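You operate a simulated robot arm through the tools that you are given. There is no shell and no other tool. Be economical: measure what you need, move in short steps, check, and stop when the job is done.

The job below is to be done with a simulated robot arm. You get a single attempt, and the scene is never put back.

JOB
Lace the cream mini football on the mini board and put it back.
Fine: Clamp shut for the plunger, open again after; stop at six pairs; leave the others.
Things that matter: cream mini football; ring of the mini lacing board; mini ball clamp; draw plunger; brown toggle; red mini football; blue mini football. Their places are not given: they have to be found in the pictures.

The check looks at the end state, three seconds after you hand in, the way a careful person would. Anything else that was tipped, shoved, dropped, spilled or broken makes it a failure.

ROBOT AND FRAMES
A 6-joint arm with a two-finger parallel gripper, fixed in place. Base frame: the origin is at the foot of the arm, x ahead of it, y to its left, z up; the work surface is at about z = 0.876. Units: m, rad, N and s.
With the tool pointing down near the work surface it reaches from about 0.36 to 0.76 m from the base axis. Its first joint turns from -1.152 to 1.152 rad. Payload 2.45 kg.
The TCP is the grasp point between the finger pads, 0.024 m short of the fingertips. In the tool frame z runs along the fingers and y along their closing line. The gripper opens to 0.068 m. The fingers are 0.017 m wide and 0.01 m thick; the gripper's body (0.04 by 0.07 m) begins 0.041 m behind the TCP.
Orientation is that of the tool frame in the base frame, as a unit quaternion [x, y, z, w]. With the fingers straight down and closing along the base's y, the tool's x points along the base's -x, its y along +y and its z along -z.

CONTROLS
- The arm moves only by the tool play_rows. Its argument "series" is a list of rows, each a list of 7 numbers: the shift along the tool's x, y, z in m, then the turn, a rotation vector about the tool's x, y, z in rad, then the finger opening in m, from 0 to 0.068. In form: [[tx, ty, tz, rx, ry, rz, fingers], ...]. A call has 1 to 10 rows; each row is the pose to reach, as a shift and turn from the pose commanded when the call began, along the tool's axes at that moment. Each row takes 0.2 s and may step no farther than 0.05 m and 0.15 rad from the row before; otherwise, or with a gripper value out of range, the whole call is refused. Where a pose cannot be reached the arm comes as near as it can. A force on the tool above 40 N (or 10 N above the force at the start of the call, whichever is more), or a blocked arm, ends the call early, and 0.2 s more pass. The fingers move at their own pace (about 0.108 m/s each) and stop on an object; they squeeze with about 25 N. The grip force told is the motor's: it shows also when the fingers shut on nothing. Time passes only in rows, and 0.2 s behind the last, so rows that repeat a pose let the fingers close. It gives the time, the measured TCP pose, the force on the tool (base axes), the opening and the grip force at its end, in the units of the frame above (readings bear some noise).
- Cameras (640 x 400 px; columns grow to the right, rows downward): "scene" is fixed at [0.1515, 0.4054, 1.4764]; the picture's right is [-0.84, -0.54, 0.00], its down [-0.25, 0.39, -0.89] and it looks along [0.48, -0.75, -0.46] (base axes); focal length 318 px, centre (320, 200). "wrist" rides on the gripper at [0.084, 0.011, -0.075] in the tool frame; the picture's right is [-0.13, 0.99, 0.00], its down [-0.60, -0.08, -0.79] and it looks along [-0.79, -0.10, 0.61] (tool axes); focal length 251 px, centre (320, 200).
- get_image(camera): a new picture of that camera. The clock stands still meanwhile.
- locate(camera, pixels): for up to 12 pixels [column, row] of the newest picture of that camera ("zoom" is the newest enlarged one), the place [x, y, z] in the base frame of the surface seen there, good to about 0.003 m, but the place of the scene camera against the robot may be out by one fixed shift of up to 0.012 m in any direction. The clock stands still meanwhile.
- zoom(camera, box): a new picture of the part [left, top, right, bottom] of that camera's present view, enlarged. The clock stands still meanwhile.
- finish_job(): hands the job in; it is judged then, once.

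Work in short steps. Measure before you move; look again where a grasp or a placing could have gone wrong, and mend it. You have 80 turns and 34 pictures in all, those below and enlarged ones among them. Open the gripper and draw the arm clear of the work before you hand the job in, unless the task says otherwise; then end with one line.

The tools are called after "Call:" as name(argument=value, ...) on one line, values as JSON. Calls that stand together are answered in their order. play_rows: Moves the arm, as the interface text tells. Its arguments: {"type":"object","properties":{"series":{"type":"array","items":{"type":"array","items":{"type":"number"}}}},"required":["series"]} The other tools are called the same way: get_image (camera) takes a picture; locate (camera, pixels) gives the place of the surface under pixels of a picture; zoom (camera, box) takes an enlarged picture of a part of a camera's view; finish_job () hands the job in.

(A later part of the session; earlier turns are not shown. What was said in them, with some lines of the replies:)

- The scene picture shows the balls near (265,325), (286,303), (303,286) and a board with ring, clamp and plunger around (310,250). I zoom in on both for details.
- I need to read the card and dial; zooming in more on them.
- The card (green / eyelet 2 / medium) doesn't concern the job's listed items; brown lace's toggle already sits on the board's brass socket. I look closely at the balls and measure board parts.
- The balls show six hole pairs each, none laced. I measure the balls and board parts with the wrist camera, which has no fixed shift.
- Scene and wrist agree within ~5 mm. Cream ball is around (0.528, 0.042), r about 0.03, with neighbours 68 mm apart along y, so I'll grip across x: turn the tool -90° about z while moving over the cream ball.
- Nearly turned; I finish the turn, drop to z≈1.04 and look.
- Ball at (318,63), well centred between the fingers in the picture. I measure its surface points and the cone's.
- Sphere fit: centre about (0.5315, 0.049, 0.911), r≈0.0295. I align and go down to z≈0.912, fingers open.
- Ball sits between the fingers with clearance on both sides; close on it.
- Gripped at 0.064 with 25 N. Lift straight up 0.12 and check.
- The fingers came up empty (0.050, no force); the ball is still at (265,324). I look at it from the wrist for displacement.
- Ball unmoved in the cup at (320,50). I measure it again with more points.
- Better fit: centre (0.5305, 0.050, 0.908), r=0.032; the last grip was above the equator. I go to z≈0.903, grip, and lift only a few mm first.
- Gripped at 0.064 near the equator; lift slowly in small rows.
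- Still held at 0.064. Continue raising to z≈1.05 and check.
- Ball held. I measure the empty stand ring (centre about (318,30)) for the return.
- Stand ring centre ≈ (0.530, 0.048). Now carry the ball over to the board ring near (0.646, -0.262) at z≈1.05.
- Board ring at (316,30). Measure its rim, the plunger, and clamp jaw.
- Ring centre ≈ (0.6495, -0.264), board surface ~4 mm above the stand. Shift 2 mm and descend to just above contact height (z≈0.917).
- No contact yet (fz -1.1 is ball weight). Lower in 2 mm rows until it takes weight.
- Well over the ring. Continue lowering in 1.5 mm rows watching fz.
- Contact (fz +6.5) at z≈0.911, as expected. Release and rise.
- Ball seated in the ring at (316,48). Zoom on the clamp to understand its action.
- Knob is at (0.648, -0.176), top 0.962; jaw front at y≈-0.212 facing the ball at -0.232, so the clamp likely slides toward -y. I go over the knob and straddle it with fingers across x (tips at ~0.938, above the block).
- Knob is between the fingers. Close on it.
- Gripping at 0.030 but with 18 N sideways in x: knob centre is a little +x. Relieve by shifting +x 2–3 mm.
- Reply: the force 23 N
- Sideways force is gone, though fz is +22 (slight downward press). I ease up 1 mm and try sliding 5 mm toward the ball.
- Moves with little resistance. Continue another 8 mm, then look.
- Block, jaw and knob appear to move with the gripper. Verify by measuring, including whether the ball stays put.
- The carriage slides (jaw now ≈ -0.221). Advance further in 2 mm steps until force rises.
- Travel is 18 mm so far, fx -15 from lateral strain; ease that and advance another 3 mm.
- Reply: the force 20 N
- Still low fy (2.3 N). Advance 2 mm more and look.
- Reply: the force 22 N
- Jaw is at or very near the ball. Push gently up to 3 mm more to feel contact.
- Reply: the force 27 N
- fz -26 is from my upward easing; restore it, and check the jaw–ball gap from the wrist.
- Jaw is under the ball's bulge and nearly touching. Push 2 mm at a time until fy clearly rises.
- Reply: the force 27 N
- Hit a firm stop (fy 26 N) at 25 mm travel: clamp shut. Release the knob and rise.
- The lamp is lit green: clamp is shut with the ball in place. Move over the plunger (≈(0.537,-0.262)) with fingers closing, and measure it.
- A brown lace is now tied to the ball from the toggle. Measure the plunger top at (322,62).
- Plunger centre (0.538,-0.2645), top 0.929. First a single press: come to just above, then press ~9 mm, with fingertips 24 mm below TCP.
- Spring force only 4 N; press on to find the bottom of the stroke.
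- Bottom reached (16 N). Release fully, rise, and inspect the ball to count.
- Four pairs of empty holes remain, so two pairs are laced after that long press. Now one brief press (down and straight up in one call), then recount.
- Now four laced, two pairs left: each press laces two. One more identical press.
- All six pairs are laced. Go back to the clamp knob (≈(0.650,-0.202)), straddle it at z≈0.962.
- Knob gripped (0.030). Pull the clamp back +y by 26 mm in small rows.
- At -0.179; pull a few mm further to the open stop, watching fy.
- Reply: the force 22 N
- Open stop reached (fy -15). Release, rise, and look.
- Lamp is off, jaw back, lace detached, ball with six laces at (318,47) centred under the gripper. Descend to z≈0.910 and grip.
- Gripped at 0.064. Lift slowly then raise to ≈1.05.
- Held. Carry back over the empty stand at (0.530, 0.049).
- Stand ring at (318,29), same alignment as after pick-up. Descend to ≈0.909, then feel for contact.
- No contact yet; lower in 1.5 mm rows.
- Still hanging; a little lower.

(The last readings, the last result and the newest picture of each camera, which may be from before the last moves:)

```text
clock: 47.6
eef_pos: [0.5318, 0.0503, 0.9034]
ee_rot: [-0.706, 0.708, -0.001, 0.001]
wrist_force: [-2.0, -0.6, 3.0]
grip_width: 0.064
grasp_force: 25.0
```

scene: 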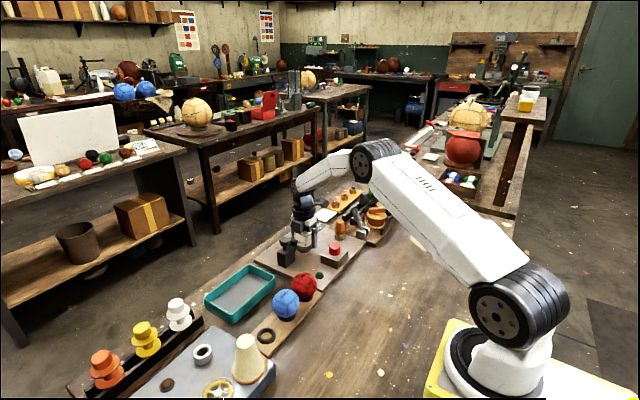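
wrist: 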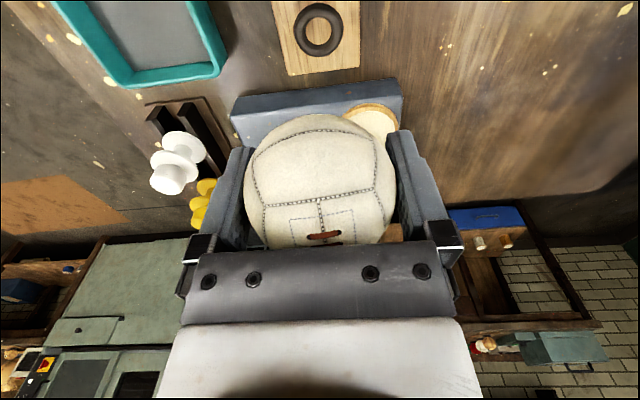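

Contact (fz went from -1.4 to +3). Release and rise straight up.

Call:
play_rows(series=[[0, 0, 0, 0, 0, 0, 0.068], [0, 0, 0, 0, 0, 0, 0.068], [0, 0, -0.03, 0, 0, 0, 0.068], [0, 0, -0.07, 0, 0, 0, 0.068], [0, 0, -0.11, 0, 0, 0, 0.068], [0, 0, -0.15, 0, 0, 0, 0.068], [0, 0, -0.2, 0, 0, 0, 0.068]])

Call:
get_image(camera="scene")

Call:
zoom(camera="scene", box=[220, 200, 400, 350])

```text
clock: 49.2
eef_pos: [0.5314, 0.0487, 1.105]
ee_rot: [-0.707, 0.707, 0.0, 0.0]
wrist_force: [-0.5, -0.6, 0.0]
grip_width: 0.0678
grasp_force: 0.2
```

```text
3 pictures are left
```

scene: 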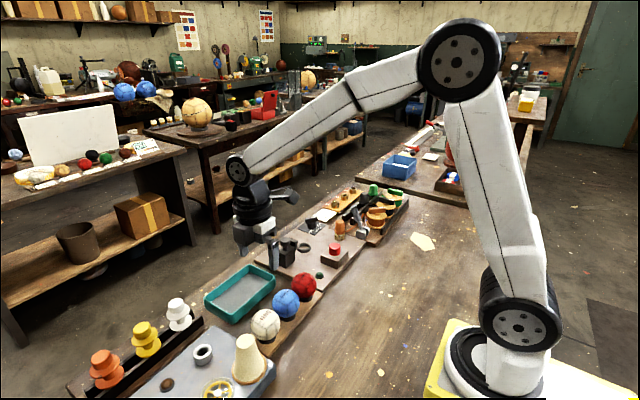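

```text
2.67 times, centred on (310, 275) of scene
```

zoom: 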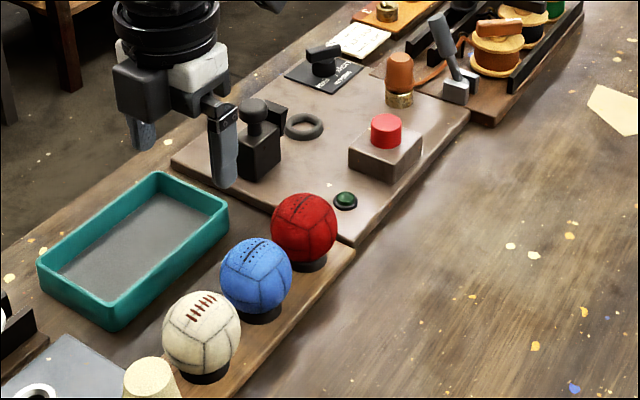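

The cream ball is back on its stand with six laces. The clamp is open, the lamp is off, the red and blue balls and the toggle look untouched, and the gripper is open and clear at z≈1.10. Handing in.

Call:
finish_job()

```text
The job is handed in.
```

The cream mini football is laced with six pairs and back on its stand, the clamp is open again, and the red and blue footballs were left alone.
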